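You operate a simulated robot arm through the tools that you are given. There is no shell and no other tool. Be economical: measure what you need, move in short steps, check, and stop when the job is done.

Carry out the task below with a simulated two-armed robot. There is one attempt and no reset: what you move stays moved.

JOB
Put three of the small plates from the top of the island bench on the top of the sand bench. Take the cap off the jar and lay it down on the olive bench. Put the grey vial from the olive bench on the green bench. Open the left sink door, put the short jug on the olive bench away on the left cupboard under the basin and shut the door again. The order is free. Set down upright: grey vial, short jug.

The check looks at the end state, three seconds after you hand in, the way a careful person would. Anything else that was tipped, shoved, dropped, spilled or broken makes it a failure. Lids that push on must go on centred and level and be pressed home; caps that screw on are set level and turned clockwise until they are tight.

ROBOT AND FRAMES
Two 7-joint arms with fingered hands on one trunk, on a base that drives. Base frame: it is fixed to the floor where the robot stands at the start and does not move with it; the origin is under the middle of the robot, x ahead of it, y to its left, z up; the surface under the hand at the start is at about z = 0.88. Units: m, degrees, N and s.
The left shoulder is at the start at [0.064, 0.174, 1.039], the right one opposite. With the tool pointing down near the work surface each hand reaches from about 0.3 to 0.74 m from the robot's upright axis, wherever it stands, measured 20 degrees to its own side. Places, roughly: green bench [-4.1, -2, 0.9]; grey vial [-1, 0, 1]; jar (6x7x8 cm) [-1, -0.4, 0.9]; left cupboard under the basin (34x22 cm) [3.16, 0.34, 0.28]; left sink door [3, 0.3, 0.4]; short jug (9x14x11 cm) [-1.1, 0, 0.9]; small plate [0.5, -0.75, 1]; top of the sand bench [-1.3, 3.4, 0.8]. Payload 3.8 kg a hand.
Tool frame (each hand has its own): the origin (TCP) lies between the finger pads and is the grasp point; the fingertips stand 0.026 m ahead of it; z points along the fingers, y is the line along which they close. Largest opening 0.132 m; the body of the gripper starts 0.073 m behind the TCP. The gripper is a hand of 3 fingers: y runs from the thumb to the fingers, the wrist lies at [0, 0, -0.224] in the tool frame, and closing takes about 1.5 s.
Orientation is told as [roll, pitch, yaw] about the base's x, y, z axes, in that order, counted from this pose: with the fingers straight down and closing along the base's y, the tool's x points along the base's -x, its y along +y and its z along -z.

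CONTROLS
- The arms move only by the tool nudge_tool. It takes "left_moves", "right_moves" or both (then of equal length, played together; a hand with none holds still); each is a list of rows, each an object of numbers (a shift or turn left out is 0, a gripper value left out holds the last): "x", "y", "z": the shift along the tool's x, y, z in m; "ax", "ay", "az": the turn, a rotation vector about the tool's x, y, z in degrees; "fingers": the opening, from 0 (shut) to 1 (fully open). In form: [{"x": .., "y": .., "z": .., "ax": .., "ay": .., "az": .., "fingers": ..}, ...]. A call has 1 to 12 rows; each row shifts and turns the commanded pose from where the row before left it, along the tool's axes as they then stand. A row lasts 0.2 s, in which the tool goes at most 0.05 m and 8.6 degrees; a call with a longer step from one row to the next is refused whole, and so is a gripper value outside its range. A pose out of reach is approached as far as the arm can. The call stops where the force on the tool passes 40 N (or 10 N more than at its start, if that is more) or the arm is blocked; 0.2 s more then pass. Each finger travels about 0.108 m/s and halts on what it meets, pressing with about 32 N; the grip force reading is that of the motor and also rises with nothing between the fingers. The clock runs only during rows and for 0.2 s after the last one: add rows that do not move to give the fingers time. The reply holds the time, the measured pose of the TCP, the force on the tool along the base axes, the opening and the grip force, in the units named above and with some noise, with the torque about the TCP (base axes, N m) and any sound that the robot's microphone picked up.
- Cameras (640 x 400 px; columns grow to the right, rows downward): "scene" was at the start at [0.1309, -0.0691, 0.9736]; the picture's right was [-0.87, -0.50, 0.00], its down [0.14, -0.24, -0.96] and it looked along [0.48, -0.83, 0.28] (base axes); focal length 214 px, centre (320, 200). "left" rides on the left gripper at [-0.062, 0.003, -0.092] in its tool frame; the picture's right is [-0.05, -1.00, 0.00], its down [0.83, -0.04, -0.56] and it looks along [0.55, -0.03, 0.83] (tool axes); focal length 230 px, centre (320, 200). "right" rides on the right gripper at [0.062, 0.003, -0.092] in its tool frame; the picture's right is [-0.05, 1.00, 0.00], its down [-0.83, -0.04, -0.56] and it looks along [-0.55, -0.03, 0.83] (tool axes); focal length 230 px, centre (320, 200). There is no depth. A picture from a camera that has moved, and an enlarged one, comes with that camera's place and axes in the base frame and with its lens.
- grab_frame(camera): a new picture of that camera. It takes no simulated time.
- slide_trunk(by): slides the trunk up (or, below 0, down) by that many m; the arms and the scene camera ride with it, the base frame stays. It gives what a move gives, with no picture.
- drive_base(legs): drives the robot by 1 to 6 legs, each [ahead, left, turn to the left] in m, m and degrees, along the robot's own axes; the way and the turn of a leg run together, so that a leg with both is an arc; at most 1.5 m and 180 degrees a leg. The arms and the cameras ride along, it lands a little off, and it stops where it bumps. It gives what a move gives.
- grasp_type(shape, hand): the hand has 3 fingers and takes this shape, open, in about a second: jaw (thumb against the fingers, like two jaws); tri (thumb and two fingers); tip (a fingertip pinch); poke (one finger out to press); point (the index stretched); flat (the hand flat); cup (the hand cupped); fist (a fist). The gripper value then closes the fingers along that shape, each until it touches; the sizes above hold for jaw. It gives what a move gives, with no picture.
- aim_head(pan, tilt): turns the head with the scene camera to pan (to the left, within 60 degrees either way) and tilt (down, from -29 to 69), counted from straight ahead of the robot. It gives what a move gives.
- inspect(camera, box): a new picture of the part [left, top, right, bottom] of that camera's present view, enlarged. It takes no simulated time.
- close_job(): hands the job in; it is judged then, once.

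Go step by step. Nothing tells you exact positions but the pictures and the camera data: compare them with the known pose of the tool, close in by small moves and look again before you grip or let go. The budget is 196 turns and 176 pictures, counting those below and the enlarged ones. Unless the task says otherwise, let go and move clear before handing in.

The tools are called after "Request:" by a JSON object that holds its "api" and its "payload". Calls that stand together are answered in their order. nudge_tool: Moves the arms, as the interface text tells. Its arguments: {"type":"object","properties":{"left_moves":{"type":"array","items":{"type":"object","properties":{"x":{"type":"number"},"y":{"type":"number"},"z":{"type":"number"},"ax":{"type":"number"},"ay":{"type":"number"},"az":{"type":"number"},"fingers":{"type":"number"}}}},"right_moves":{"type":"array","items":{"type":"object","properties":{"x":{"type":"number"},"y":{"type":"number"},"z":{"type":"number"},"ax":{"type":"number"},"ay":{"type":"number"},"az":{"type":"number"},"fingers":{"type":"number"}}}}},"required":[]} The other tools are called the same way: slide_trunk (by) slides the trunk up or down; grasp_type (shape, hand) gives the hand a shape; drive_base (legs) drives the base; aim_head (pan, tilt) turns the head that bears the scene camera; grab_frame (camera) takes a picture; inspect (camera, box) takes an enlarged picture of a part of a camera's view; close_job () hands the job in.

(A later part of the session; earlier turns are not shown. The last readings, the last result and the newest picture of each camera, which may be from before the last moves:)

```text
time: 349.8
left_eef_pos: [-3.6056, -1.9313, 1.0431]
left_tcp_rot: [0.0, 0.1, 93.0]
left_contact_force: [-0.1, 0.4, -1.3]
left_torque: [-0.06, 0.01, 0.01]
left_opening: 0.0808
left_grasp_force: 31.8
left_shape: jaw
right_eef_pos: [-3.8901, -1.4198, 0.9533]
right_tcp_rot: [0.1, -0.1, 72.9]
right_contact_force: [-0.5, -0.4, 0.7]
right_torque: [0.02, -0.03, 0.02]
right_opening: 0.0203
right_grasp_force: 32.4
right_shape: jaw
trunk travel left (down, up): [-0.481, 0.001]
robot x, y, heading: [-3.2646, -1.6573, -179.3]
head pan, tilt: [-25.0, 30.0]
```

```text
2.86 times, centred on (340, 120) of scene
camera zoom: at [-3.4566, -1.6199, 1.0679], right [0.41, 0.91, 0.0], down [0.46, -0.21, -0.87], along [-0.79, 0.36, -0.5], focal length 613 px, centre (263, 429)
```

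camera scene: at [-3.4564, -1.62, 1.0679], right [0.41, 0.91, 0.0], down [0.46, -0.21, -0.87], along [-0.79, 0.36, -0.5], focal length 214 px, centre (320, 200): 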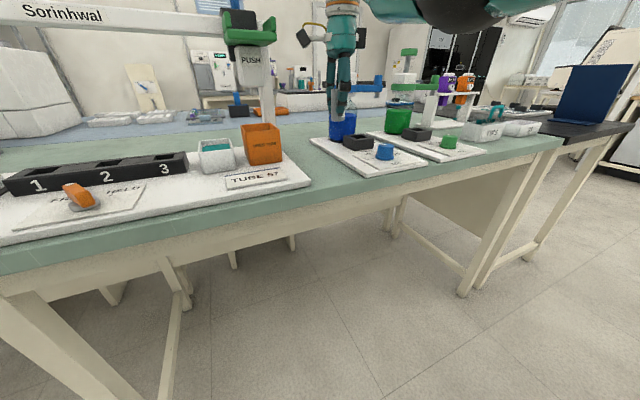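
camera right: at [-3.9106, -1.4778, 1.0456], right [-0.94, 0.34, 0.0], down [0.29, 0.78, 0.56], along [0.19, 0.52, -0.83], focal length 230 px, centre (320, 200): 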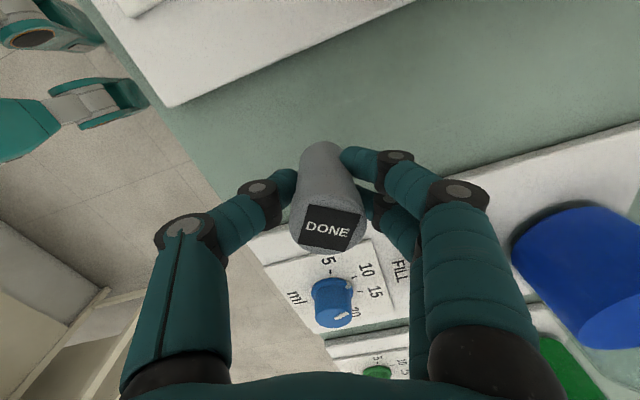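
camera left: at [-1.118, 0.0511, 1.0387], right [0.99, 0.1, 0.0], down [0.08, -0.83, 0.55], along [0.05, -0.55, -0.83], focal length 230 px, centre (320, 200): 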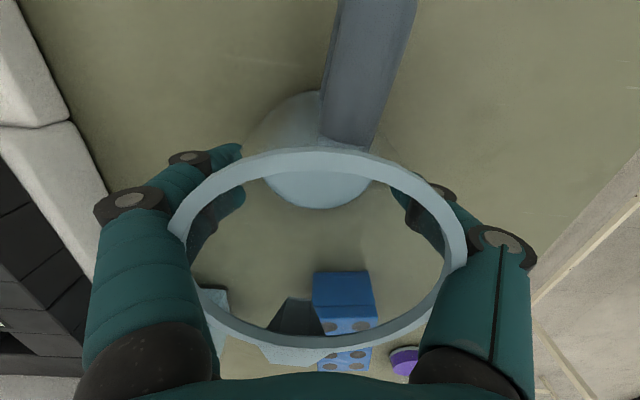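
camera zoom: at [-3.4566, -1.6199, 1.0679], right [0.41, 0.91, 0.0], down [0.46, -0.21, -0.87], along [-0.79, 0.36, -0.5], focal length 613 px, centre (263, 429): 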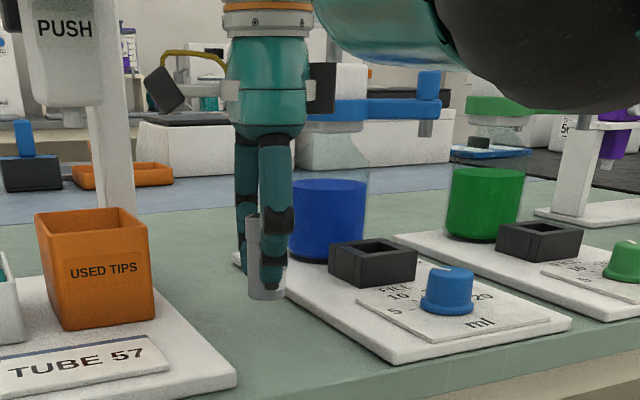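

Request:
{"api": "nudge_tool", "payload": {"right_moves": [{"z": 0.02}, {"z": 0.012}, {"z": 0.003}, {"z": 0.002}, {"z": 0.002}, {}]}}

Request:
{"api": "inspect", "payload": {"camera": "scene", "box": [280, 90, 400, 190]}}

```text
time: 351.1
left_eef_pos: [-3.605, -1.9312, 1.045]
left_tcp_rot: [0.2, -0.2, 92.9]
left_contact_force: [0.2, -0.9, -1.5]
left_torque: [0.02, -0.01, 0.01]
left_opening: 0.0806
left_grasp_force: 31.4
left_shape: jaw
right_eef_pos: [-3.888, -1.419, 0.9182]
right_tcp_rot: [0.6, -0.2, 72.9]
right_contact_force: [-0.8, 2.2, 20.1]
right_torque: [0.02, 0.14, 0.02]
right_opening: 0.0212
right_grasp_force: 31.6
right_shape: jaw
trunk travel left (down, up): [-0.481, 0.001]
robot x, y, heading: [-3.2661, -1.6547, -179.4]
head pan, tilt: [-25.0, 30.0]
```

```text
4.00 times, centred on (340, 140) of scene
camera zoom: at [-3.4553, -1.6202, 1.0686], right [0.41, 0.91, 0.0], down [0.45, -0.21, -0.87], along [-0.79, 0.36, -0.5], focal length 858 px, centre (240, 440)
```

zoom: 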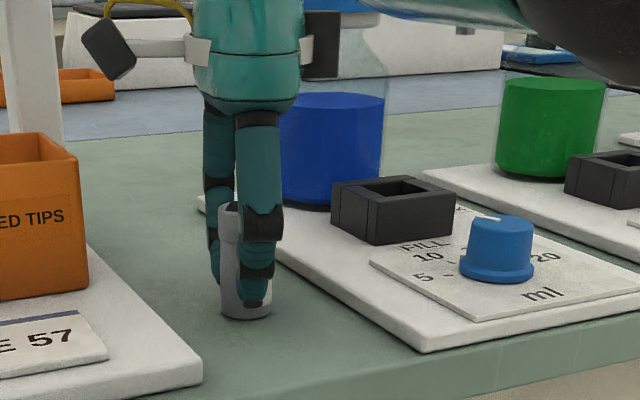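

The vial stands on the green top. I'll ease off, open a little and rise straight up.

Request:
{"api": "nudge_tool", "payload": {"right_moves": [{"z": -0.003}, {"fingers": 0.25}, {"fingers": 0.38}, {}, {"z": -0.02}, {"z": -0.04}, {"z": -0.04}, {"z": -0.03}, {}]}}

Request:
{"api": "inspect", "payload": {"camera": "scene", "box": [260, 70, 420, 190]}}

```text
time: 353.1
left_eef_pos: [-3.6063, -1.9318, 1.0433]
left_tcp_rot: [0.1, 0.1, 92.9]
left_contact_force: [0.0, 0.0, -0.7]
left_torque: [0.0, -0.01, -0.05]
left_opening: 0.0809
left_grasp_force: 32.1
left_shape: jaw
right_eef_pos: [-3.8928, -1.4192, 1.0466]
right_tcp_rot: [0.0, -0.1, 73.0]
right_contact_force: [0.8, -0.2, -0.4]
right_torque: [0.0, -0.05, 0.0]
right_opening: 0.0496
right_grasp_force: 0.1
right_shape: jaw
right hand out of reach, approached as far as the arm can: row 8
trunk travel left (down, up): [-0.481, 0.001]
robot x, y, heading: [-3.2683, -1.6565, -179.4]
head pan, tilt: [-25.0, 30.0]
```

```text
3.33 times, centred on (340, 130) of scene
camera zoom: at [-3.4567, -1.6198, 1.0678], right [0.41, 0.91, 0.0], down [0.46, -0.21, -0.87], along [-0.79, 0.36, -0.5], focal length 715 px, centre (253, 433)
```

zoom: 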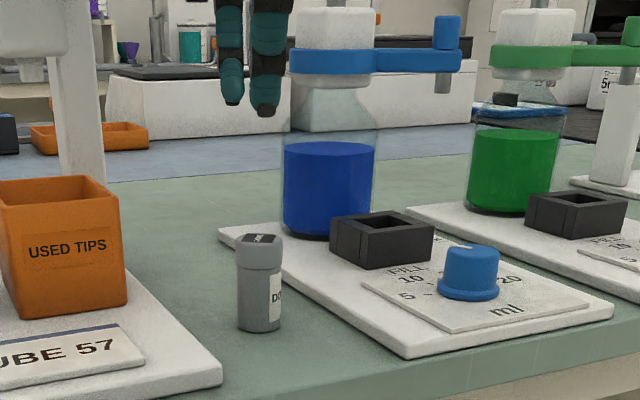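

The vial is upright on the green bench. Now to the sink: back off, tuck the right hand in, and drive back north and then east.

Request:
{"api": "drive_base", "payload": {"legs": [[-0.25, 0, 0]]}}

Request:
{"api": "nudge_tool", "payload": {"right_moves": [{"az": 8, "y": -0.03}, {"az": 8, "y": -0.03}, {"az": 8, "y": -0.02}, {"az": 8}, {"az": 8}, {"az": 8}, {"az": 8}, {}]}}

Request:
{"api": "drive_base", "payload": {"legs": [[0, 0, -90.5], [1.3, 0, 0], [1.25, 0, 0], [0, 0, -90]]}}

Request:
{"api": "aim_head", "payload": {"pan": 0, "tilt": 15}}

Request:
{"api": "grab_frame", "payload": {"camera": "scene"}}

```text
time: 355.0
left_eef_pos: [-3.3552, -1.9298, 1.0441]
left_tcp_rot: [0.1, 0.1, 92.9]
left_contact_force: [0.8, 0.4, -1.6]
left_torque: [-0.04, 0.01, 0.01]
left_opening: 0.0806
left_grasp_force: 31.8
left_shape: jaw
right_eef_pos: [-3.6426, -1.4162, 1.0473]
right_tcp_rot: [0.0, -0.1, 73.0]
right_contact_force: [-0.5, 0.0, -0.6]
right_torque: [-0.02, 0.02, 0.0]
right_opening: 0.0498
right_grasp_force: 0.0
right_shape: jaw
trunk travel left (down, up): [-0.481, 0.001]
robot x, y, heading: [-3.0157, -1.6535, -179.6]
head pan, tilt: [-25.0, 30.0]
```

```text
time: 356.8
left_eef_pos: [-3.3555, -1.9287, 1.0437]
left_tcp_rot: [0.1, 0.0, 93.1]
left_contact_force: [-0.1, 0.4, -1.4]
left_torque: [-0.06, 0.01, 0.01]
left_opening: 0.0807
left_grasp_force: 31.9
left_shape: jaw
right_eef_pos: [-3.5815, -1.4522, 1.0451]
right_tcp_rot: [0.1, 0.0, 16.8]
right_contact_force: [0.4, 0.1, -0.8]
right_torque: [0.0, -0.01, -0.02]
right_opening: 0.0498
right_grasp_force: 0.1
right_shape: jaw
right hand out of reach, approached as far as the arm can: row 1
trunk travel left (down, up): [-0.481, 0.001]
robot x, y, heading: [-3.0127, -1.6537, -179.3]
head pan, tilt: [-25.0, 30.0]
```

```text
time: 376.6
left_eef_pos: [-2.8171, 1.1547, 1.0441]
left_tcp_rot: [0.1, 0.0, -84.3]
left_contact_force: [-0.3, -1.1, -1.7]
left_torque: [0.01, -0.01, 0.03]
left_opening: 0.0804
left_grasp_force: 31.8
left_shape: jaw
right_eef_pos: [-2.568, 0.6887, 1.0446]
right_tcp_rot: [0.1, 0.0, -160.2]
right_contact_force: [-0.6, 0.6, 0.5]
right_torque: [-0.01, -0.01, 0.03]
right_opening: 0.0497
right_grasp_force: 0.2
right_shape: jaw
trunk travel left (down, up): [-0.481, 0.001]
robot x, y, heading: [-3.1432, 0.8631, 3.6]
head pan, tilt: [-25.0, 30.0]
```

```text
time: 377.5
left_eef_pos: [-2.8175, 1.1547, 1.0452]
left_tcp_rot: [0.1, 0.1, -84.2]
left_contact_force: [0.1, 0.2, -1.0]
left_torque: [0.04, -0.02, 0.0]
left_opening: 0.0803
left_grasp_force: 31.7
left_shape: jaw
right_eef_pos: [-2.5668, 0.689, 1.0454]
right_tcp_rot: [0.1, 0.1, -160.3]
right_contact_force: [-0.3, 0.3, 0.5]
right_torque: [-0.03, -0.03, 0.03]
right_opening: 0.0497
right_grasp_force: 0.1
right_shape: jaw
trunk travel left (down, up): [-0.481, 0.001]
robot x, y, heading: [-3.1422, 0.8646, 3.6]
head pan, tilt: [0.0, 15.0]
```

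```text
46 pictures are left
camera scene: at [-2.9419, 0.8739, 1.092], right [0.06, -1.0, 0.0], down [-0.26, -0.02, -0.97], along [0.96, 0.06, -0.26], focal length 214 px, centre (320, 200)
```

scene: 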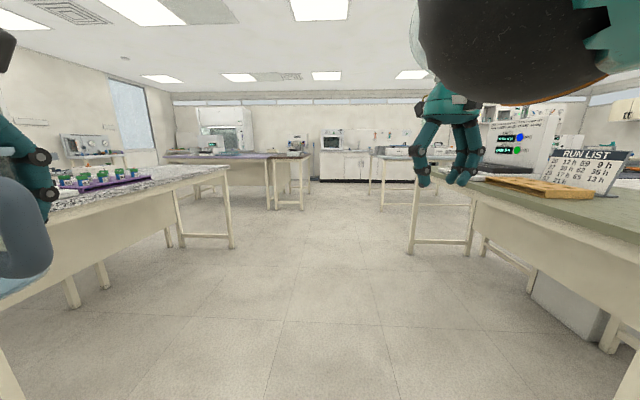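

The way east is clear. I'll correct the heading and drive, keeping to about y = 0.72 between the island and the dark bench.

Request:
{"api": "drive_base", "payload": {"legs": [[0, 0, -3.6], [1.4, -0.05, 0], [1.4, -0.05, 0], [1.2, -0.04, 0]]}}

Request:
{"api": "aim_head", "payload": {"pan": -10, "tilt": 20}}

Request:
{"api": "grab_frame", "payload": {"camera": "scene"}}

```text
time: 396.9
left_eef_pos: [1.1561, 0.9664, 1.0444]
left_tcp_rot: [0.2, -0.1, -88.9]
left_contact_force: [-0.3, 0.1, -1.2]
left_torque: [0.02, 0.02, -0.03]
left_opening: 0.0802
left_grasp_force: 32.2
left_shape: jaw
right_eef_pos: [1.3688, 0.4834, 1.0446]
right_tcp_rot: [0.0, 0.0, -164.9]
right_contact_force: [0.3, 0.1, 0.0]
right_torque: [0.01, -0.03, 0.01]
right_opening: 0.0499
right_grasp_force: 0.0
right_shape: jaw
trunk travel left (down, up): [-0.481, 0.001]
robot x, y, heading: [0.808, 0.7009, -1.1]
head pan, tilt: [0.0, 15.0]
```

```text
time: 397.7
left_eef_pos: [1.1558, 0.9682, 1.0441]
left_tcp_rot: [0.0, 0.0, -88.8]
left_contact_force: [-0.2, 0.0, -1.5]
left_torque: [0.03, -0.01, 0.03]
left_opening: 0.0802
left_grasp_force: 32.0
left_shape: jaw
right_eef_pos: [1.3686, 0.4835, 1.046]
right_tcp_rot: [0.1, 0.0, -164.8]
right_contact_force: [0.2, -0.2, 0.5]
right_torque: [0.03, -0.02, 0.05]
right_opening: 0.0497
right_grasp_force: 0.1
right_shape: jaw
trunk travel left (down, up): [-0.481, 0.001]
robot x, y, heading: [0.8061, 0.697, -1.0]
head pan, tilt: [-10.0, 20.0]
```

```text
45 pictures are left
camera scene: at [1.0076, 0.6812, 1.084], right [-0.19, -0.98, 0.0], down [-0.34, 0.07, -0.94], along [0.92, -0.18, -0.34], focal length 214 px, centre (320, 200)
```

scene: 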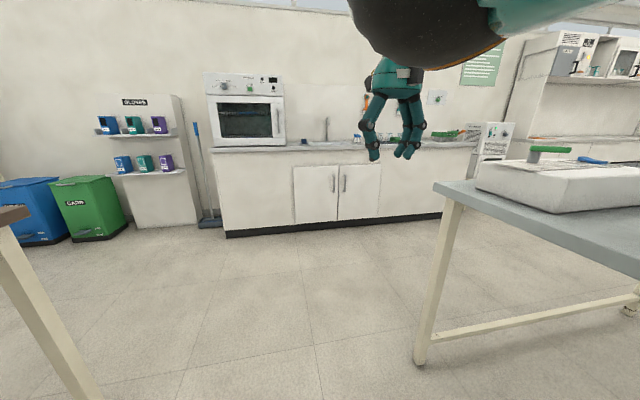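

I see the sink unit: two doors at x = 3, the left one spanning y of about 0.12 to 0.55 and z 0.12 to 0.70, with its bar handle at about (2.97, 0.157, 0.5) and the hinge on the left. I'll turn the right hand to point forward and drive up.

Request:
{"api": "nudge_tool", "payload": {"right_moves": [{"az": 8}, {"az": 7.5}, {"ay": 8.2}, {"ay": 8.2}, {"ay": 8.2}, {"ay": 8.2}, {"ay": 8.2}, {"ay": 8.2}, {"ay": 8.2}, {"ay": 8.2}, {"ay": 8.2}, {"ay": 8.2}]}}

Request:
{"api": "drive_base", "payload": {"legs": [[1.2, 0, 1], [0.15, -0.27, 0]]}}

Request:
{"api": "slide_trunk", "payload": {"by": -0.4}}

Request:
{"api": "aim_head", "payload": {"pan": -10, "tilt": 10}}

Request:
{"api": "grab_frame", "payload": {"camera": "scene"}}

Request:
{"api": "grab_frame", "payload": {"camera": "right"}}

```text
time: 400.5
left_eef_pos: [1.1569, 0.967, 1.0444]
left_tcp_rot: [0.1, -0.1, -88.6]
left_contact_force: [0.2, 0.0, -2.0]
left_torque: [0.03, -0.02, 0.01]
left_opening: 0.0804
left_grasp_force: 32.4
left_shape: jaw
right_eef_pos: [1.3732, 0.46, 1.0681]
right_tcp_rot: [5.5, 62.4, -177.5]
right_contact_force: [0.5, 0.2, -0.1]
right_torque: [-0.02, 0.01, 0.02]
right_opening: 0.0503
right_grasp_force: 0.1
right_shape: jaw
right hand out of reach, approached as far as the arm can: row 10, 11, 12
trunk travel left (down, up): [-0.481, 0.001]
robot x, y, heading: [0.8075, 0.6992, -1.2]
head pan, tilt: [-10.0, 20.0]
stopped in row 12 (right hand): the arm was blocked; the commanded pose is now the measured one
```

```text
time: 409.0
left_eef_pos: [2.4627, 0.6953, 1.045]
left_tcp_rot: [0.2, -0.1, -86.8]
left_contact_force: [-0.3, -0.1, -1.0]
left_torque: [0.0, 0.03, 0.0]
left_opening: 0.0804
left_grasp_force: 32.0
left_shape: jaw
right_eef_pos: [2.6982, 0.1957, 1.0676]
right_tcp_rot: [5.6, 62.3, -175.5]
right_contact_force: [-0.3, 0.1, 0.6]
right_torque: [-0.03, -0.04, 0.0]
right_opening: 0.05
right_grasp_force: 0.0
right_shape: jaw
trunk travel left (down, up): [-0.481, 0.001]
robot x, y, heading: [2.1234, 0.4203, 0.7]
head pan, tilt: [-10.0, 20.0]
```

```text
time: 412.8
left_eef_pos: [2.4779, 0.695, 0.6034]
left_tcp_rot: [-6.8, 0.2, -86.8]
left_contact_force: [0.1, -0.5, -1.0]
left_torque: [0.06, -0.02, 0.01]
left_opening: 0.0803
left_grasp_force: 31.9
left_shape: jaw
right_eef_pos: [2.7116, 0.1953, 0.6163]
right_tcp_rot: [5.0, 57.2, -176.0]
right_contact_force: [-0.4, 0.3, -0.9]
right_torque: [0.0, 0.03, -0.01]
right_opening: 0.0501
right_grasp_force: 0.1
right_shape: jaw
trunk travel left (down, up): [-0.081, 0.401]
robot x, y, heading: [2.1215, 0.4209, 0.9]
head pan, tilt: [-10.0, 20.0]
```

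```text
time: 413.6
left_eef_pos: [2.4794, 0.696, 0.6033]
left_tcp_rot: [-6.8, 0.2, -86.8]
left_contact_force: [0.2, -0.2, -0.6]
left_torque: [0.07, -0.01, 0.01]
left_opening: 0.0806
left_grasp_force: 32.0
left_shape: jaw
right_eef_pos: [2.7115, 0.1963, 0.6163]
right_tcp_rot: [5.0, 57.2, -176.0]
right_contact_force: [0.1, 0.5, 0.8]
right_torque: [0.02, 0.02, 0.01]
right_opening: 0.0499
right_grasp_force: 0.0
right_shape: jaw
trunk travel left (down, up): [-0.081, 0.401]
robot x, y, heading: [2.124, 0.4177, 0.9]
head pan, tilt: [-10.0, 10.0]
```

```text
44 pictures are left
camera scene: at [2.3064, 0.4039, 0.6585], right [-0.16, -0.99, 0.0], down [-0.17, 0.03, -0.98], along [0.97, -0.16, -0.17], focal length 214 px, centre (320, 200)
```

scene: 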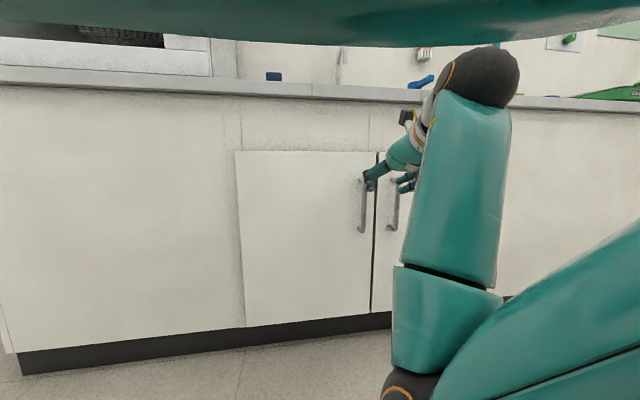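

```text
43 pictures are left
camera right: at [2.6685, 0.1964, 0.7184], right [-0.03, -1.0, 0.0], down [-0.92, 0.03, -0.4], along [0.4, -0.02, -0.92], focal length 230 px, centre (320, 200)
```

right: 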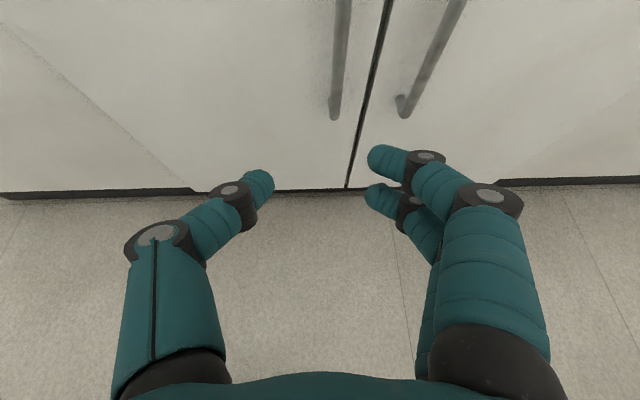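

The left door's handle stands at about (2.923, 0.166) from z = 0.45 to 0.61. I'll come 10 cm closer and bring the right fingers toward it, then check.

Request:
{"api": "drive_base", "payload": {"legs": [[0.1, 0, 0]]}}

Request:
{"api": "nudge_tool", "payload": {"right_moves": [{"y": 0.013, "x": -0.006, "z": 0.03}, {"y": 0.013, "x": -0.0067, "z": 0.03}, {}]}}

Request:
{"api": "grab_frame", "payload": {"camera": "right"}}

Request:
{"api": "inspect", "payload": {"camera": "scene", "box": [300, 120, 460, 260]}}

```text
time: 414.7
left_eef_pos: [2.5819, 0.6951, 0.6051]
left_tcp_rot: [-6.8, 0.2, -86.9]
left_contact_force: [-0.7, -0.5, -1.5]
left_torque: [0.04, -0.01, 0.01]
left_opening: 0.0802
left_grasp_force: 31.7
left_shape: jaw
right_eef_pos: [2.8162, 0.1966, 0.6161]
right_tcp_rot: [5.1, 57.1, -176.1]
right_contact_force: [0.0, 1.0, -0.3]
right_torque: [-0.01, -0.03, -0.01]
right_opening: 0.0499
right_grasp_force: 0.0
right_shape: jaw
trunk travel left (down, up): [-0.081, 0.401]
robot x, y, heading: [2.2219, 0.4177, 0.9]
head pan, tilt: [-10.0, 10.0]
```

```text
time: 415.5
left_eef_pos: [2.5815, 0.6959, 0.6041]
left_tcp_rot: [-6.8, 0.3, -87.0]
left_contact_force: [-0.3, -0.2, -0.9]
left_torque: [0.06, -0.01, 0.01]
left_opening: 0.0803
left_grasp_force: 32.4
left_shape: jaw
right_eef_pos: [2.8442, 0.1764, 0.588]
right_tcp_rot: [5.0, 57.0, -176.1]
right_contact_force: [-0.1, 0.3, 0.3]
right_torque: [0.02, 0.0, 0.0]
right_opening: 0.05
right_grasp_force: 0.0
right_shape: jaw
right hand out of reach, approached as far as the arm can: row 2
trunk travel left (down, up): [-0.081, 0.401]
robot x, y, heading: [2.2261, 0.421, 0.8]
head pan, tilt: [-10.0, 10.0]
```

```text
42 pictures are left
camera right: at [2.8007, 0.1777, 0.6909], right [-0.03, -1.0, 0.0], down [-0.92, 0.03, -0.4], along [0.4, -0.02, -0.92], focal length 230 px, centre (320, 200)
```

right: 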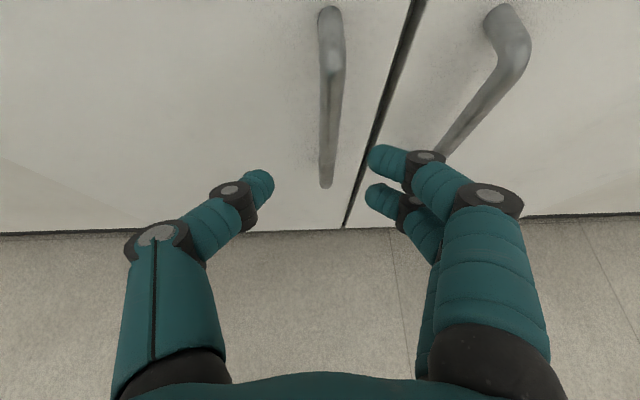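

```text
2.86 times, centred on (380, 190) of scene
camera zoom: at [2.4087, 0.4051, 0.6586], right [-0.16, -0.99, 0.0], down [-0.17, 0.03, -0.98], along [0.97, -0.16, -0.17], focal length 613 px, centre (149, 229)
```

zoom: 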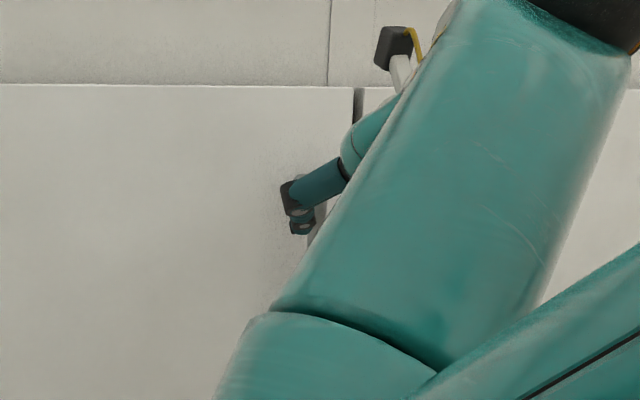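

The handle lies between the fingers. I'll lower the trunk 5 cm and drive 7 cm closer so the bar comes to the pads.

Request:
{"api": "slide_trunk", "payload": {"by": -0.045}}

Request:
{"api": "drive_base", "payload": {"legs": [[0.065, 0, 0]]}}

Request:
{"api": "grab_frame", "payload": {"camera": "right"}}

```text
time: 416.4
left_eef_pos: [2.5879, 0.697, 0.5543]
left_tcp_rot: [-8.4, 0.2, -86.8]
left_contact_force: [0.3, -1.0, -0.5]
left_torque: [0.05, 0.01, -0.01]
left_opening: 0.0803
left_grasp_force: 31.5
left_shape: jaw
right_eef_pos: [2.8441, 0.1795, 0.5452]
right_tcp_rot: [5.2, 56.9, -176.1]
right_contact_force: [0.7, -1.4, -0.6]
right_torque: [0.02, 0.0, -0.02]
right_opening: 0.0496
right_grasp_force: 0.0
right_shape: jaw
trunk travel left (down, up): [-0.036, 0.446]
robot x, y, heading: [2.2266, 0.4193, 0.6]
head pan, tilt: [-10.0, 10.0]
```

```text
time: 417.4
left_eef_pos: [2.653, 0.6974, 0.5546]
left_tcp_rot: [-8.5, 0.3, -86.9]
left_contact_force: [0.2, -0.6, -1.4]
left_torque: [0.0, 0.0, -0.01]
left_opening: 0.0804
left_grasp_force: 32.6
left_shape: jaw
right_eef_pos: [2.9081, 0.1808, 0.5453]
right_tcp_rot: [5.1, 56.9, -176.0]
right_contact_force: [0.0, -0.2, -0.5]
right_torque: [-0.03, 0.0, 0.01]
right_opening: 0.0499
right_grasp_force: 0.0
right_shape: jaw
trunk travel left (down, up): [-0.036, 0.446]
robot x, y, heading: [2.2906, 0.4165, 1.0]
head pan, tilt: [-10.0, 10.0]
```

```text
40 pictures are left
camera right: at [2.8644, 0.1814, 0.6476], right [-0.03, -1.0, 0.01], down [-0.92, 0.03, -0.4], along [0.4, -0.02, -0.92], focal length 230 px, centre (320, 200)
```

right: 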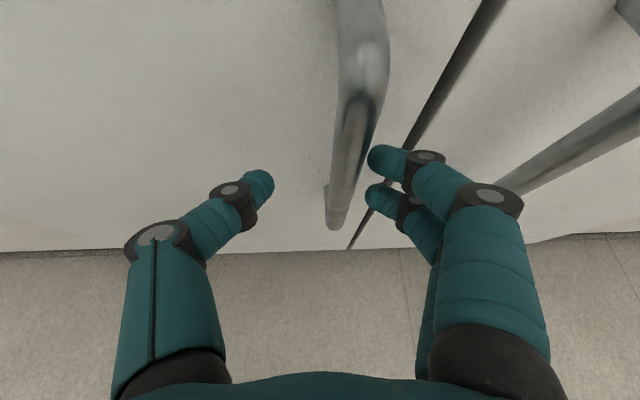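

The bar is between thumb and fingers. I'll close on it.

Request:
{"api": "nudge_tool", "payload": {"right_moves": [{"fingers": 0.2}, {"fingers": 0.0}, {}, {}, {}]}}

Request:
{"api": "grab_frame", "payload": {"camera": "right"}}

```text
time: 418.6
left_eef_pos: [2.6517, 0.6969, 0.5554]
left_tcp_rot: [-8.3, 0.1, -86.8]
left_contact_force: [0.2, 0.1, -0.6]
left_torque: [0.01, -0.02, 0.0]
left_opening: 0.0804
left_grasp_force: 32.0
left_shape: jaw
right_eef_pos: [2.9079, 0.1798, 0.5453]
right_tcp_rot: [5.1, 56.8, -176.1]
right_contact_force: [-0.5, -2.7, -1.3]
right_torque: [-0.05, 0.05, -0.09]
right_opening: 0.0092
right_grasp_force: 31.8
right_shape: jaw
trunk travel left (down, up): [-0.036, 0.446]
robot x, y, heading: [2.287, 0.4176, 0.9]
head pan, tilt: [-10.0, 10.0]
```

```text
39 pictures are left
camera right: at [2.8644, 0.1811, 0.6473], right [-0.03, -1.0, 0.01], down [-0.92, 0.03, -0.4], along [0.39, -0.02, -0.92], focal length 230 px, centre (320, 200)
```

right: 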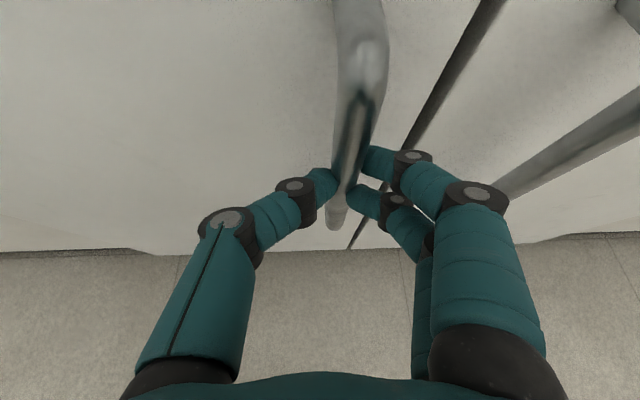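

Gripped. I'll pull the door open along its arc by driving back and left in short legs.

Request:
{"api": "drive_base", "payload": {"legs": [[-0.1, 0.014, 0]]}}

Request:
{"api": "drive_base", "payload": {"legs": [[-0.1, 0.05, 0]]}}

Request:
{"api": "grab_frame", "payload": {"camera": "scene"}}

```text
time: 419.7
left_eef_pos: [2.5493, 0.7102, 0.5553]
left_tcp_rot: [-8.4, 0.2, -86.9]
left_contact_force: [-0.2, -0.3, -1.4]
left_torque: [0.04, 0.0, 0.02]
left_opening: 0.0804
left_grasp_force: 31.9
left_shape: jaw
right_eef_pos: [2.8055, 0.1899, 0.5465]
right_tcp_rot: [5.2, 56.9, -176.3]
right_contact_force: [0.2, 0.3, 0.2]
right_torque: [0.02, -0.02, 0.0]
right_opening: 0.0024
right_grasp_force: 32.5
right_shape: jaw
trunk travel left (down, up): [-0.036, 0.446]
robot x, y, heading: [2.1872, 0.4302, 0.9]
head pan, tilt: [-10.0, 10.0]
```

```text
time: 420.9
left_eef_pos: [2.4475, 0.7586, 0.5549]
left_tcp_rot: [-8.4, 0.1, -86.8]
left_contact_force: [-0.5, -0.1, -0.7]
left_torque: [0.12, -0.02, 0.02]
left_opening: 0.0803
left_grasp_force: 32.2
left_shape: jaw
right_eef_pos: [2.7026, 0.239, 0.5452]
right_tcp_rot: [5.3, 56.9, -176.1]
right_contact_force: [1.1, -0.4, 0.3]
right_torque: [0.0, 0.01, 0.01]
right_opening: 0.0024
right_grasp_force: 32.1
right_shape: jaw
trunk travel left (down, up): [-0.036, 0.446]
robot x, y, heading: [2.0828, 0.4801, 0.7]
head pan, tilt: [-10.0, 10.0]
```

```text
38 pictures are left
camera scene: at [2.274, 0.4664, 0.616], right [-0.16, -0.99, 0.0], down [-0.17, 0.03, -0.98], along [0.97, -0.16, -0.17], focal length 214 px, centre (320, 200)
```

scene: 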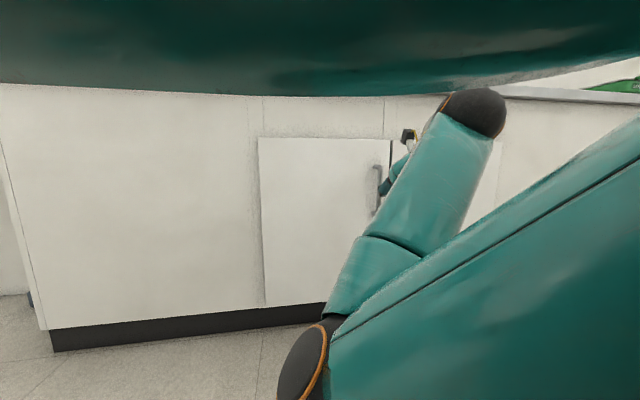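

The fingers slipped off because the bar was only at the tips. I'll open, return, and go about 2 cm deeper so they hook behind it.

Request:
{"api": "nudge_tool", "payload": {"right_moves": [{"fingers": 0.4}, {}, {}]}}

Request:
{"api": "drive_base", "payload": {"legs": [[0.1, -0.067, 0], [0.115, 0, 0]]}}

Request:
{"api": "grab_frame", "payload": {"camera": "right"}}

```text
time: 421.8
left_eef_pos: [2.4478, 0.7568, 0.5545]
left_tcp_rot: [-8.4, 0.2, -86.8]
left_contact_force: [0.0, -0.5, -0.4]
left_torque: [0.02, 0.0, 0.0]
left_opening: 0.0804
left_grasp_force: 32.2
left_shape: jaw
right_eef_pos: [2.7031, 0.2384, 0.544]
right_tcp_rot: [5.3, 56.9, -176.1]
right_contact_force: [-0.8, 0.1, -0.5]
right_torque: [0.0, 0.0, 0.01]
right_opening: 0.0521
right_grasp_force: 0.1
right_shape: jaw
trunk travel left (down, up): [-0.036, 0.446]
robot x, y, heading: [2.0837, 0.4806, 1.0]
head pan, tilt: [-10.0, 10.0]
```

```text
time: 423.8
left_eef_pos: [2.662, 0.697, 0.556]
left_tcp_rot: [-8.4, 0.3, -86.8]
left_contact_force: [0.1, -0.4, -0.5]
left_torque: [0.03, 0.02, -0.01]
left_opening: 0.0803
left_grasp_force: 32.2
left_shape: jaw
right_eef_pos: [2.916, 0.1768, 0.5453]
right_tcp_rot: [5.3, 56.9, -176.1]
right_contact_force: [-0.3, 0.4, 0.6]
right_torque: [-0.03, -0.02, 0.01]
right_opening: 0.0524
right_grasp_force: 0.0
right_shape: jaw
trunk travel left (down, up): [-0.036, 0.446]
robot x, y, heading: [2.2982, 0.4151, 0.9]
head pan, tilt: [-10.0, 10.0]
```

```text
37 pictures are left
camera right: at [2.873, 0.1775, 0.6475], right [-0.04, -1.0, 0.01], down [-0.92, 0.03, -0.4], along [0.4, -0.02, -0.92], focal length 230 px, centre (320, 200)
```

right: 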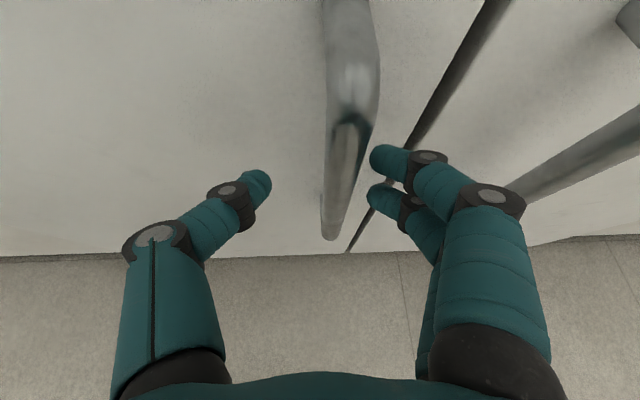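

Request:
{"api": "drive_base", "payload": {"legs": [[0.018, 0, 0]]}}

Request:
{"api": "nudge_tool", "payload": {"right_moves": [{"fingers": 0.2, "y": 0.006}, {"fingers": 0.0}, {}, {}, {}]}}

Request:
{"api": "grab_frame", "payload": {"camera": "right"}}

```text
time: 424.6
left_eef_pos: [2.679, 0.6954, 0.5563]
left_tcp_rot: [-8.4, 0.2, -86.8]
left_contact_force: [0.9, -0.2, -0.2]
left_torque: [0.02, -0.04, 0.01]
left_opening: 0.0803
left_grasp_force: 32.1
left_shape: jaw
right_eef_pos: [2.9346, 0.1767, 0.5451]
right_tcp_rot: [5.3, 56.9, -175.9]
right_contact_force: [-0.8, -0.1, 0.0]
right_torque: [0.0, 0.03, 0.0]
right_opening: 0.0526
right_grasp_force: 0.1
right_shape: jaw
trunk travel left (down, up): [-0.036, 0.446]
robot x, y, heading: [2.3196, 0.4156, 0.8]
head pan, tilt: [-10.0, 10.0]
```

```text
time: 425.8
left_eef_pos: [2.6801, 0.6963, 0.5545]
left_tcp_rot: [-8.3, 0.3, -86.7]
left_contact_force: [-0.1, 0.6, -1.1]
left_torque: [0.02, -0.03, -0.01]
left_opening: 0.0806
left_grasp_force: 31.8
left_shape: jaw
right_eef_pos: [2.9358, 0.171, 0.5455]
right_tcp_rot: [5.4, 56.8, -176.1]
right_contact_force: [1.0, 1.0, 0.0]
right_torque: [-0.01, -0.01, -0.02]
right_opening: 0.0
right_grasp_force: 31.8
right_shape: jaw
trunk travel left (down, up): [-0.036, 0.446]
robot x, y, heading: [2.3179, 0.4161, 0.6]
head pan, tilt: [-10.0, 10.0]
```

```text
36 pictures are left
camera right: at [2.8922, 0.1726, 0.6482], right [-0.04, -1.0, 0.01], down [-0.92, 0.03, -0.39], along [0.39, -0.02, -0.92], focal length 230 px, centre (320, 200)
```

right: 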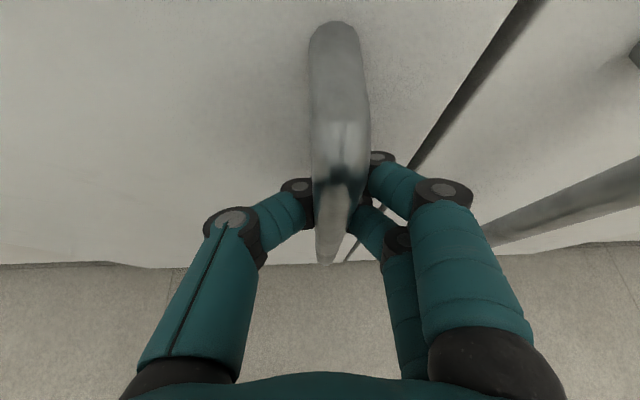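

The fingers are now closed behind the bar, a proper hook. I'll pull again along the arc.

Request:
{"api": "drive_base", "payload": {"legs": [[-0.1, 0.012, 0]]}}

Request:
{"api": "grab_frame", "payload": {"camera": "scene"}}

```text
time: 427.3
left_eef_pos: [2.5779, 0.7073, 0.5553]
left_tcp_rot: [-8.4, 0.1, -86.7]
left_contact_force: [-0.6, -0.1, -1.2]
left_torque: [0.04, -0.06, 0.03]
left_opening: 0.0805
left_grasp_force: 31.8
left_shape: jaw
right_eef_pos: [2.8392, 0.195, 0.5482]
right_tcp_rot: [4.1, 56.9, -175.4]
right_contact_force: [3.1, 8.3, -4.7]
right_torque: [-0.06, -0.03, -0.11]
right_opening: 0.0001
right_grasp_force: 32.4
right_shape: jaw
trunk travel left (down, up): [-0.036, 0.446]
robot x, y, heading: [2.2159, 0.428, 0.8]
head pan, tilt: [-10.0, 10.0]
stopped in leg 1: the force on the tool passed its limit at 40 N (the readings are from after the stop); the commanded pose is now the measured one
```

```text
35 pictures are left
camera scene: at [2.4054, 0.4157, 0.6159], right [-0.16, -0.99, 0.0], down [-0.17, 0.03, -0.98], along [0.97, -0.15, -0.17], focal length 214 px, centre (320, 200)
```

scene: 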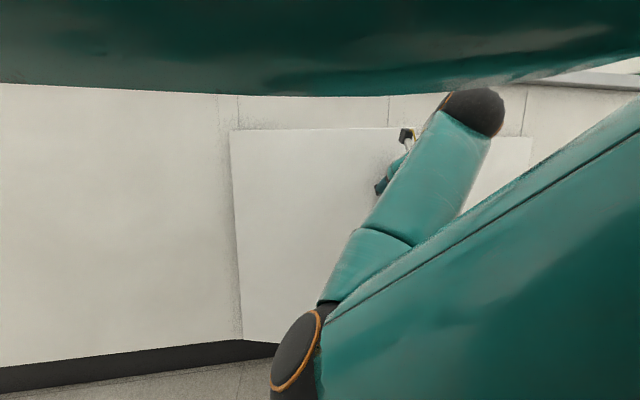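

The door is opening. I'll continue in shorter legs, following the arc to the left.

Request:
{"api": "drive_base", "payload": {"legs": [[-0.05, 0.03, 0], [-0.05, 0.035, 0]]}}

Request:
{"api": "drive_base", "payload": {"legs": [[-0.05, 0.045, 0], [-0.04, 0.055, 0]]}}

Request:
{"api": "grab_frame", "payload": {"camera": "scene"}}

```text
time: 428.8
left_eef_pos: [2.4783, 0.7699, 0.5548]
left_tcp_rot: [-8.5, 0.1, -86.6]
left_contact_force: [-0.7, -0.3, -1.2]
left_torque: [0.07, -0.02, 0.02]
left_opening: 0.0803
left_grasp_force: 32.4
left_shape: jaw
right_eef_pos: [2.738, 0.2551, 0.5492]
right_tcp_rot: [4.3, 57.1, -175.3]
right_contact_force: [13.2, 16.5, -3.2]
right_torque: [-0.04, -0.01, -0.27]
right_opening: 0.0001
right_grasp_force: 31.9
right_shape: jaw
trunk travel left (down, up): [-0.036, 0.446]
robot x, y, heading: [2.1155, 0.4915, 1.0]
head pan, tilt: [-10.0, 10.0]
```

```text
time: 430.1
left_eef_pos: [2.4241, 0.8175, 0.5551]
left_tcp_rot: [-8.5, 0.0, -86.6]
left_contact_force: [-0.8, 0.2, -1.0]
left_torque: [0.01, 0.0, -0.01]
left_opening: 0.0805
left_grasp_force: 32.4
left_shape: jaw
right_eef_pos: [2.6872, 0.3113, 0.5473]
right_tcp_rot: [3.3, 57.2, -174.9]
right_contact_force: [6.1, 5.2, -2.7]
right_torque: [-0.02, -0.09, -0.17]
right_opening: 0.0002
right_grasp_force: 32.1
right_shape: jaw
trunk travel left (down, up): [-0.036, 0.446]
robot x, y, heading: [2.0631, 0.5402, 1.2]
head pan, tilt: [-10.0, 10.0]
stopped in leg 2: the force on the tool passed its limit at 40 N (the readings are from after the stop); the commanded pose is now the measured one
```

```text
34 pictures are left
camera scene: at [2.2517, 0.5248, 0.6159], right [-0.15, -0.99, 0.0], down [-0.17, 0.03, -0.98], along [0.97, -0.15, -0.17], focal length 214 px, centre (320, 200)
```

scene: 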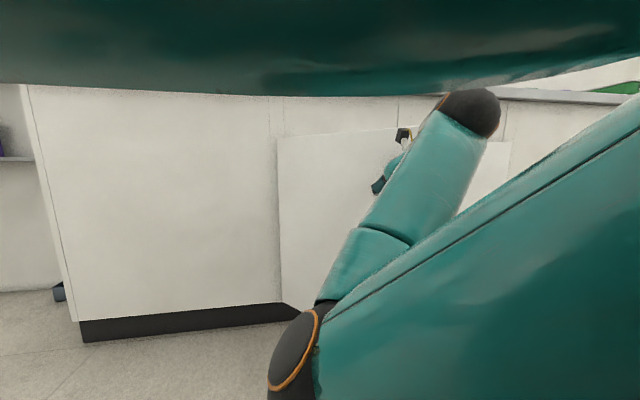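

About 45° open. I'll keep following the arc, now more sideways.

Request:
{"api": "drive_base", "payload": {"legs": [[-0.03, 0.045, 0], [-0.02, 0.045, 0]]}}

Request:
{"api": "drive_base", "payload": {"legs": [[-0.015, 0.045, 0], [-0.01, 0.045, 0]]}}

Request:
{"api": "grab_frame", "payload": {"camera": "right"}}

```text
time: 431.9
left_eef_pos: [2.3723, 0.906, 0.555]
left_tcp_rot: [-8.5, 0.1, -86.7]
left_contact_force: [-0.3, 0.1, -1.0]
left_torque: [0.03, -0.02, -0.01]
left_opening: 0.0802
left_grasp_force: 32.2
left_shape: jaw
right_eef_pos: [2.6354, 0.398, 0.5482]
right_tcp_rot: [3.5, 57.3, -175.0]
right_contact_force: [13.6, 5.4, 0.9]
right_torque: [-0.31, -0.12, -0.27]
right_opening: 0.0001
right_grasp_force: 31.5
right_shape: jaw
trunk travel left (down, up): [-0.036, 0.446]
robot x, y, heading: [2.0126, 0.6274, 1.0]
head pan, tilt: [-10.0, 10.0]
```

```text
time: 433.6
left_eef_pos: [2.3463, 0.9958, 0.5548]
left_tcp_rot: [-8.5, 0.1, -86.7]
left_contact_force: [-1.1, 0.1, 0.2]
left_torque: [0.05, 0.02, -0.01]
left_opening: 0.0803
left_grasp_force: 31.8
left_shape: jaw
right_eef_pos: [2.6103, 0.4887, 0.5486]
right_tcp_rot: [3.7, 57.3, -174.8]
right_contact_force: [10.3, 0.4, 0.1]
right_torque: [-0.61, -0.11, -0.24]
right_opening: 0.0002
right_grasp_force: 32.6
right_shape: jaw
trunk travel left (down, up): [-0.036, 0.446]
robot x, y, heading: [1.9848, 0.7202, 0.8]
head pan, tilt: [-10.0, 10.0]
```

```text
33 pictures are left
camera right: at [2.5656, 0.4862, 0.6507], right [0.01, -1.0, -0.01], down [-0.92, 0.0, -0.4], along [0.4, 0.01, -0.92], focal length 230 px, centre (320, 200)
```

right: 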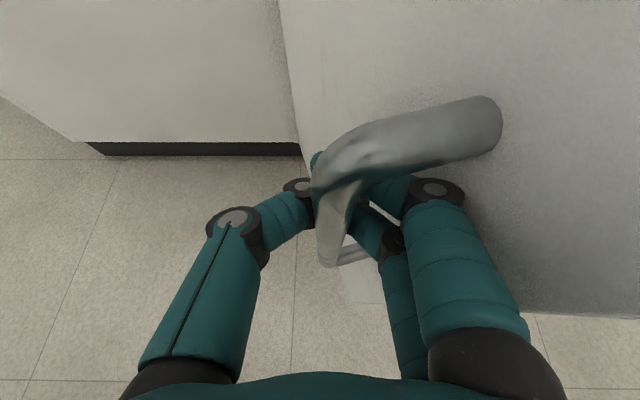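

The door is about 80° open. I'll release the handle gently and draw the hand back the way the fingers point.

Request:
{"api": "nudge_tool", "payload": {"right_moves": [{"fingers": 0.15}, {"fingers": 0.3}, {}, {"z": -0.03}, {"z": -0.04}, {"z": -0.04}, {}]}}

Request:
{"api": "grab_frame", "payload": {"camera": "right"}}

```text
time: 435.0
left_eef_pos: [2.345, 0.9958, 0.5561]
left_tcp_rot: [-8.3, 0.1, -86.7]
left_contact_force: [0.1, -0.5, -0.9]
left_torque: [0.02, -0.04, 0.04]
left_opening: 0.0805
left_grasp_force: 31.9
left_shape: jaw
right_eef_pos: [2.5869, 0.4905, 0.5814]
right_tcp_rot: [2.0, 54.5, -176.9]
right_contact_force: [-1.4, 0.0, -9.8]
right_torque: [0.4, 0.1, -0.15]
right_opening: 0.0394
right_grasp_force: 0.1
right_shape: jaw
right hand out of reach, approached as far as the arm can: row 4, 5, 6
trunk travel left (down, up): [-0.036, 0.446]
robot x, y, heading: [1.9865, 0.722, 1.0]
head pan, tilt: [-10.0, 10.0]
stopped in row 6 (right hand): the force on the tool passed its limit at 54 N (the readings are from after the stop); the commanded pose is now the measured one
```

```text
32 pictures are left
camera right: at [2.5485, 0.4879, 0.6856], right [0.0, -1.0, -0.02], down [-0.93, 0.01, -0.36], along [0.36, 0.02, -0.93], focal length 230 px, centre (320, 200)
```

right: 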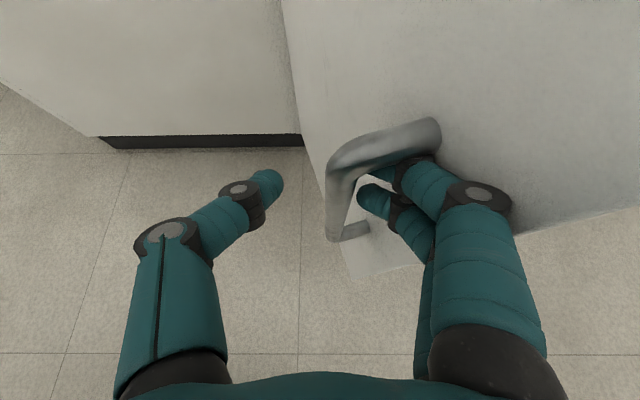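

The upper finger rests under the handle's top arm. I'll lower again and draw out straight back with the base.

Request:
{"api": "slide_trunk", "payload": {"by": -0.034}}

Request:
{"api": "drive_base", "payload": {"legs": [[-0.06, 0, 0]]}}

Request:
{"api": "grab_frame", "payload": {"camera": "right"}}

```text
time: 435.8
left_eef_pos: [2.3503, 0.9963, 0.5299]
left_tcp_rot: [-8.7, 0.0, -86.6]
left_contact_force: [0.6, 1.2, -2.0]
left_torque: [0.05, 0.01, 0.02]
left_opening: 0.0804
left_grasp_force: 31.0
left_shape: jaw
right_eef_pos: [2.5901, 0.4904, 0.5554]
right_tcp_rot: [2.3, 55.1, -176.5]
right_contact_force: [-0.3, 0.3, -1.0]
right_torque: [0.01, 0.0, 0.0]
right_opening: 0.0396
right_grasp_force: 0.1
right_shape: jaw
trunk travel left (down, up): [-0.002, 0.48]
robot x, y, heading: [1.985, 0.7185, 0.9]
head pan, tilt: [-10.0, 10.0]
```

```text
time: 436.7
left_eef_pos: [2.2889, 0.9952, 0.5306]
left_tcp_rot: [-8.6, 0.0, -86.6]
left_contact_force: [0.2, -0.6, -0.9]
left_torque: [0.05, 0.01, -0.03]
left_opening: 0.0804
left_grasp_force: 32.2
left_shape: jaw
right_eef_pos: [2.5311, 0.4913, 0.5555]
right_tcp_rot: [2.3, 55.1, -176.4]
right_contact_force: [0.6, 0.9, 0.3]
right_torque: [-0.06, -0.02, -0.02]
right_opening: 0.0395
right_grasp_force: 0.1
right_shape: jaw
trunk travel left (down, up): [-0.002, 0.48]
robot x, y, heading: [1.9217, 0.716, 0.8]
head pan, tilt: [-10.0, 10.0]
```

```text
31 pictures are left
camera right: at [2.4914, 0.4879, 0.659], right [0.0, -1.0, -0.02], down [-0.93, 0.01, -0.36], along [0.36, 0.02, -0.93], focal length 230 px, centre (320, 200)
```

right: 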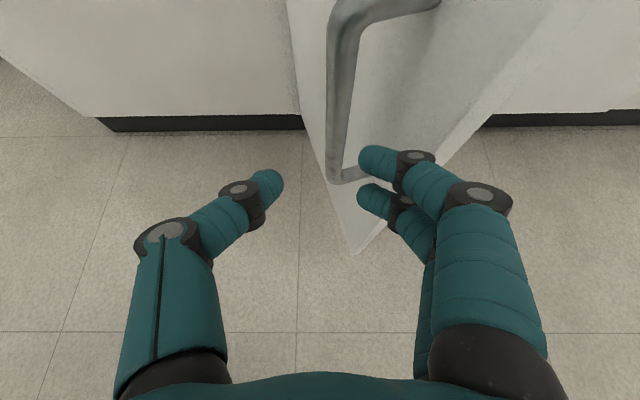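

The hand is free of the handle. I'll back off, tuck the right hand down and in, level the jug, and shift right to stand in front of the opening.

Request:
{"api": "drive_base", "payload": {"legs": [[-0.2, 0, 0], [0, -0.56, 0]]}}

Request:
{"api": "nudge_tool", "payload": {"left_moves": [{"ax": -4.3}, {"ax": -4.3}, {}, {}, {}, {}, {}, {}, {}, {}], "right_moves": [{"ay": -8}, {"ay": -8}, {"ay": -8}, {"ay": -8}, {"ay": -8}, {"ay": -8}, {"ay": -7}, {"x": -0.04}, {"x": -0.04}, {"x": -0.04}]}}

Request:
{"api": "aim_head", "payload": {"pan": 10, "tilt": 10}}

Request:
{"api": "grab_frame", "payload": {"camera": "scene"}}

```text
time: 441.7
left_eef_pos: [2.0975, 0.643, 0.5306]
left_tcp_rot: [-8.6, 0.0, -86.3]
left_contact_force: [0.3, 0.9, -0.6]
left_torque: [0.1, 0.02, 0.01]
left_opening: 0.0805
left_grasp_force: 32.2
left_shape: jaw
right_eef_pos: [2.3414, 0.1404, 0.5557]
right_tcp_rot: [2.3, 55.0, -176.1]
right_contact_force: [0.3, -0.2, -0.1]
right_torque: [0.01, 0.01, 0.0]
right_opening: 0.0396
right_grasp_force: 0.1
right_shape: jaw
trunk travel left (down, up): [-0.002, 0.48]
robot x, y, heading: [1.7318, 0.3596, 1.5]
head pan, tilt: [-10.0, 10.0]
stopped in leg 2: the robot was blocked; the commanded pose is now the measured one
```

```text
time: 443.9
left_eef_pos: [2.0994, 0.6566, 0.533]
left_tcp_rot: [-2.7, 0.8, -83.7]
left_contact_force: [0.3, 0.5, -1.5]
left_torque: [0.02, -0.01, -0.01]
left_opening: 0.0802
left_grasp_force: 31.7
left_shape: jaw
left hand out of reach, approached as far as the arm can: row 1, 2
right_eef_pos: [2.2168, 0.1157, 0.5628]
right_tcp_rot: [1.3, 0.0, -177.9]
right_contact_force: [0.3, -0.5, 0.1]
right_torque: [-0.02, -0.04, -0.01]
right_opening: 0.0395
right_grasp_force: 0.0
right_shape: jaw
right hand out of reach, approached as far as the arm can: row 10
trunk travel left (down, up): [-0.002, 0.48]
robot x, y, heading: [1.7323, 0.3584, 1.4]
head pan, tilt: [-10.0, 10.0]
```

```text
time: 444.7
left_eef_pos: [2.0993, 0.6556, 0.5327]
left_tcp_rot: [-2.8, 0.7, -83.7]
left_contact_force: [0.3, -0.4, -1.0]
left_torque: [0.07, -0.01, 0.01]
left_opening: 0.0804
left_grasp_force: 31.5
left_shape: jaw
right_eef_pos: [2.2205, 0.1152, 0.5616]
right_tcp_rot: [1.3, 0.0, -177.9]
right_contact_force: [0.4, 0.4, -0.2]
right_torque: [-0.02, 0.01, -0.04]
right_opening: 0.0395
right_grasp_force: 0.0
right_shape: jaw
trunk travel left (down, up): [-0.002, 0.48]
robot x, y, heading: [1.7336, 0.361, 1.5]
head pan, tilt: [10.0, 10.0]
```

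```text
30 pictures are left
camera scene: at [1.9259, 0.3819, 0.5926], right [0.2, -0.98, 0.0], down [-0.17, -0.03, -0.98], along [0.97, 0.19, -0.17], focal length 214 px, centre (320, 200)
```

scene: 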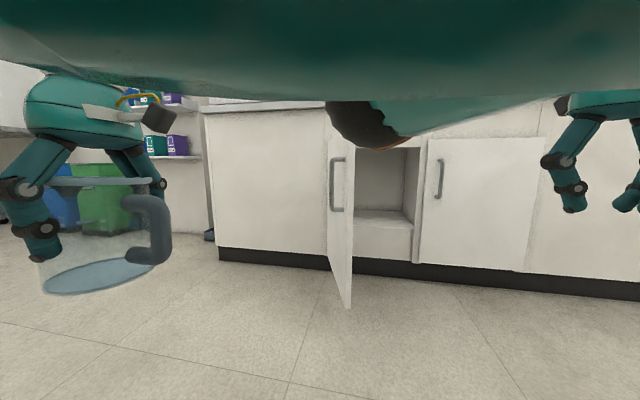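

The base touched the island's corner, and I can see the cupboard's shelf at z of about 0.3 behind the door. I'll go forward a bit, then right, tucking the right hand further back.

Request:
{"api": "drive_base", "payload": {"legs": [[0.28, 0, -1], [0, -0.35, 0]]}}

Request:
{"api": "nudge_tool", "payload": {"right_moves": [{"z": -0.04}, {"z": -0.04}, {"z": -0.04}, {"x": -0.04}, {"x": -0.04}, {"x": -0.04}, {}]}}

Request:
{"api": "aim_head", "payload": {"pan": 15, "tilt": 15}}

Request:
{"api": "grab_frame", "payload": {"camera": "scene"}}

```text
time: 449.9
left_eef_pos: [2.3776, 0.2993, 0.5333]
left_tcp_rot: [-2.8, 0.7, -84.5]
left_contact_force: [0.2, -0.2, -1.3]
left_torque: [0.02, -0.01, -0.02]
left_opening: 0.0802
left_grasp_force: 31.7
left_shape: jaw
right_eef_pos: [2.4889, -0.2415, 0.5616]
right_tcp_rot: [1.2, 0.0, -178.7]
right_contact_force: [0.2, 0.1, -0.5]
right_torque: [-0.01, 0.0, 0.03]
right_opening: 0.0398
right_grasp_force: 0.0
right_shape: jaw
trunk travel left (down, up): [-0.002, 0.48]
robot x, y, heading: [2.0109, 0.0123, 0.9]
head pan, tilt: [10.0, 10.0]
```

```text
time: 451.5
left_eef_pos: [2.3777, 0.3006, 0.5316]
left_tcp_rot: [-2.7, 0.6, -84.5]
left_contact_force: [0.3, -0.6, 0.1]
left_torque: [0.05, -0.01, -0.02]
left_opening: 0.0804
left_grasp_force: 31.8
left_shape: jaw
right_eef_pos: [2.421, -0.242, 0.6817]
right_tcp_rot: [1.1, 0.0, -178.9]
right_contact_force: [-0.2, 0.7, -0.1]
right_torque: [-0.01, 0.01, 0.0]
right_opening: 0.0397
right_grasp_force: 0.1
right_shape: jaw
right hand out of reach, approached as far as the arm can: row 5, 6
trunk travel left (down, up): [-0.002, 0.48]
robot x, y, heading: [2.0053, 0.0123, 0.7]
head pan, tilt: [10.0, 10.0]
```

```text
time: 452.2
left_eef_pos: [2.3791, 0.2993, 0.5309]
left_tcp_rot: [-2.7, 0.7, -84.4]
left_contact_force: [-0.6, 0.0, -0.9]
left_torque: [0.02, -0.03, 0.01]
left_opening: 0.0805
left_grasp_force: 31.8
left_shape: jaw
right_eef_pos: [2.4218, -0.2423, 0.6815]
right_tcp_rot: [1.1, 0.0, -178.9]
right_contact_force: [-0.4, 0.0, 0.2]
right_torque: [0.0, -0.02, 0.0]
right_opening: 0.0394
right_grasp_force: 0.0
right_shape: jaw
trunk travel left (down, up): [-0.002, 0.48]
robot x, y, heading: [2.0079, 0.0128, 0.4]
head pan, tilt: [15.0, 15.0]
```

```text
29 pictures are left
camera scene: at [2.1985, 0.0373, 0.5845], right [0.27, -0.96, 0.0], down [-0.25, -0.07, -0.97], along [0.93, 0.26, -0.26], focal length 214 px, centre (320, 200)
```

scene: 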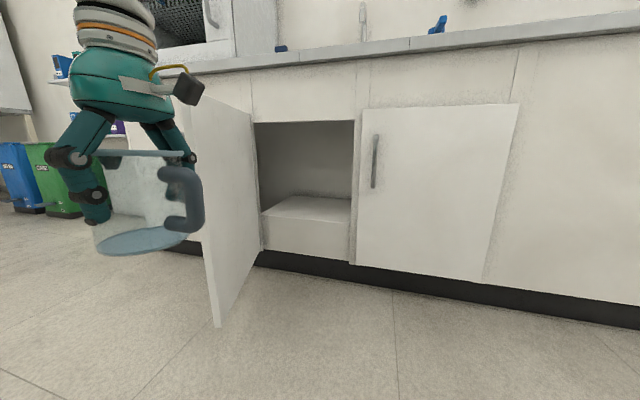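

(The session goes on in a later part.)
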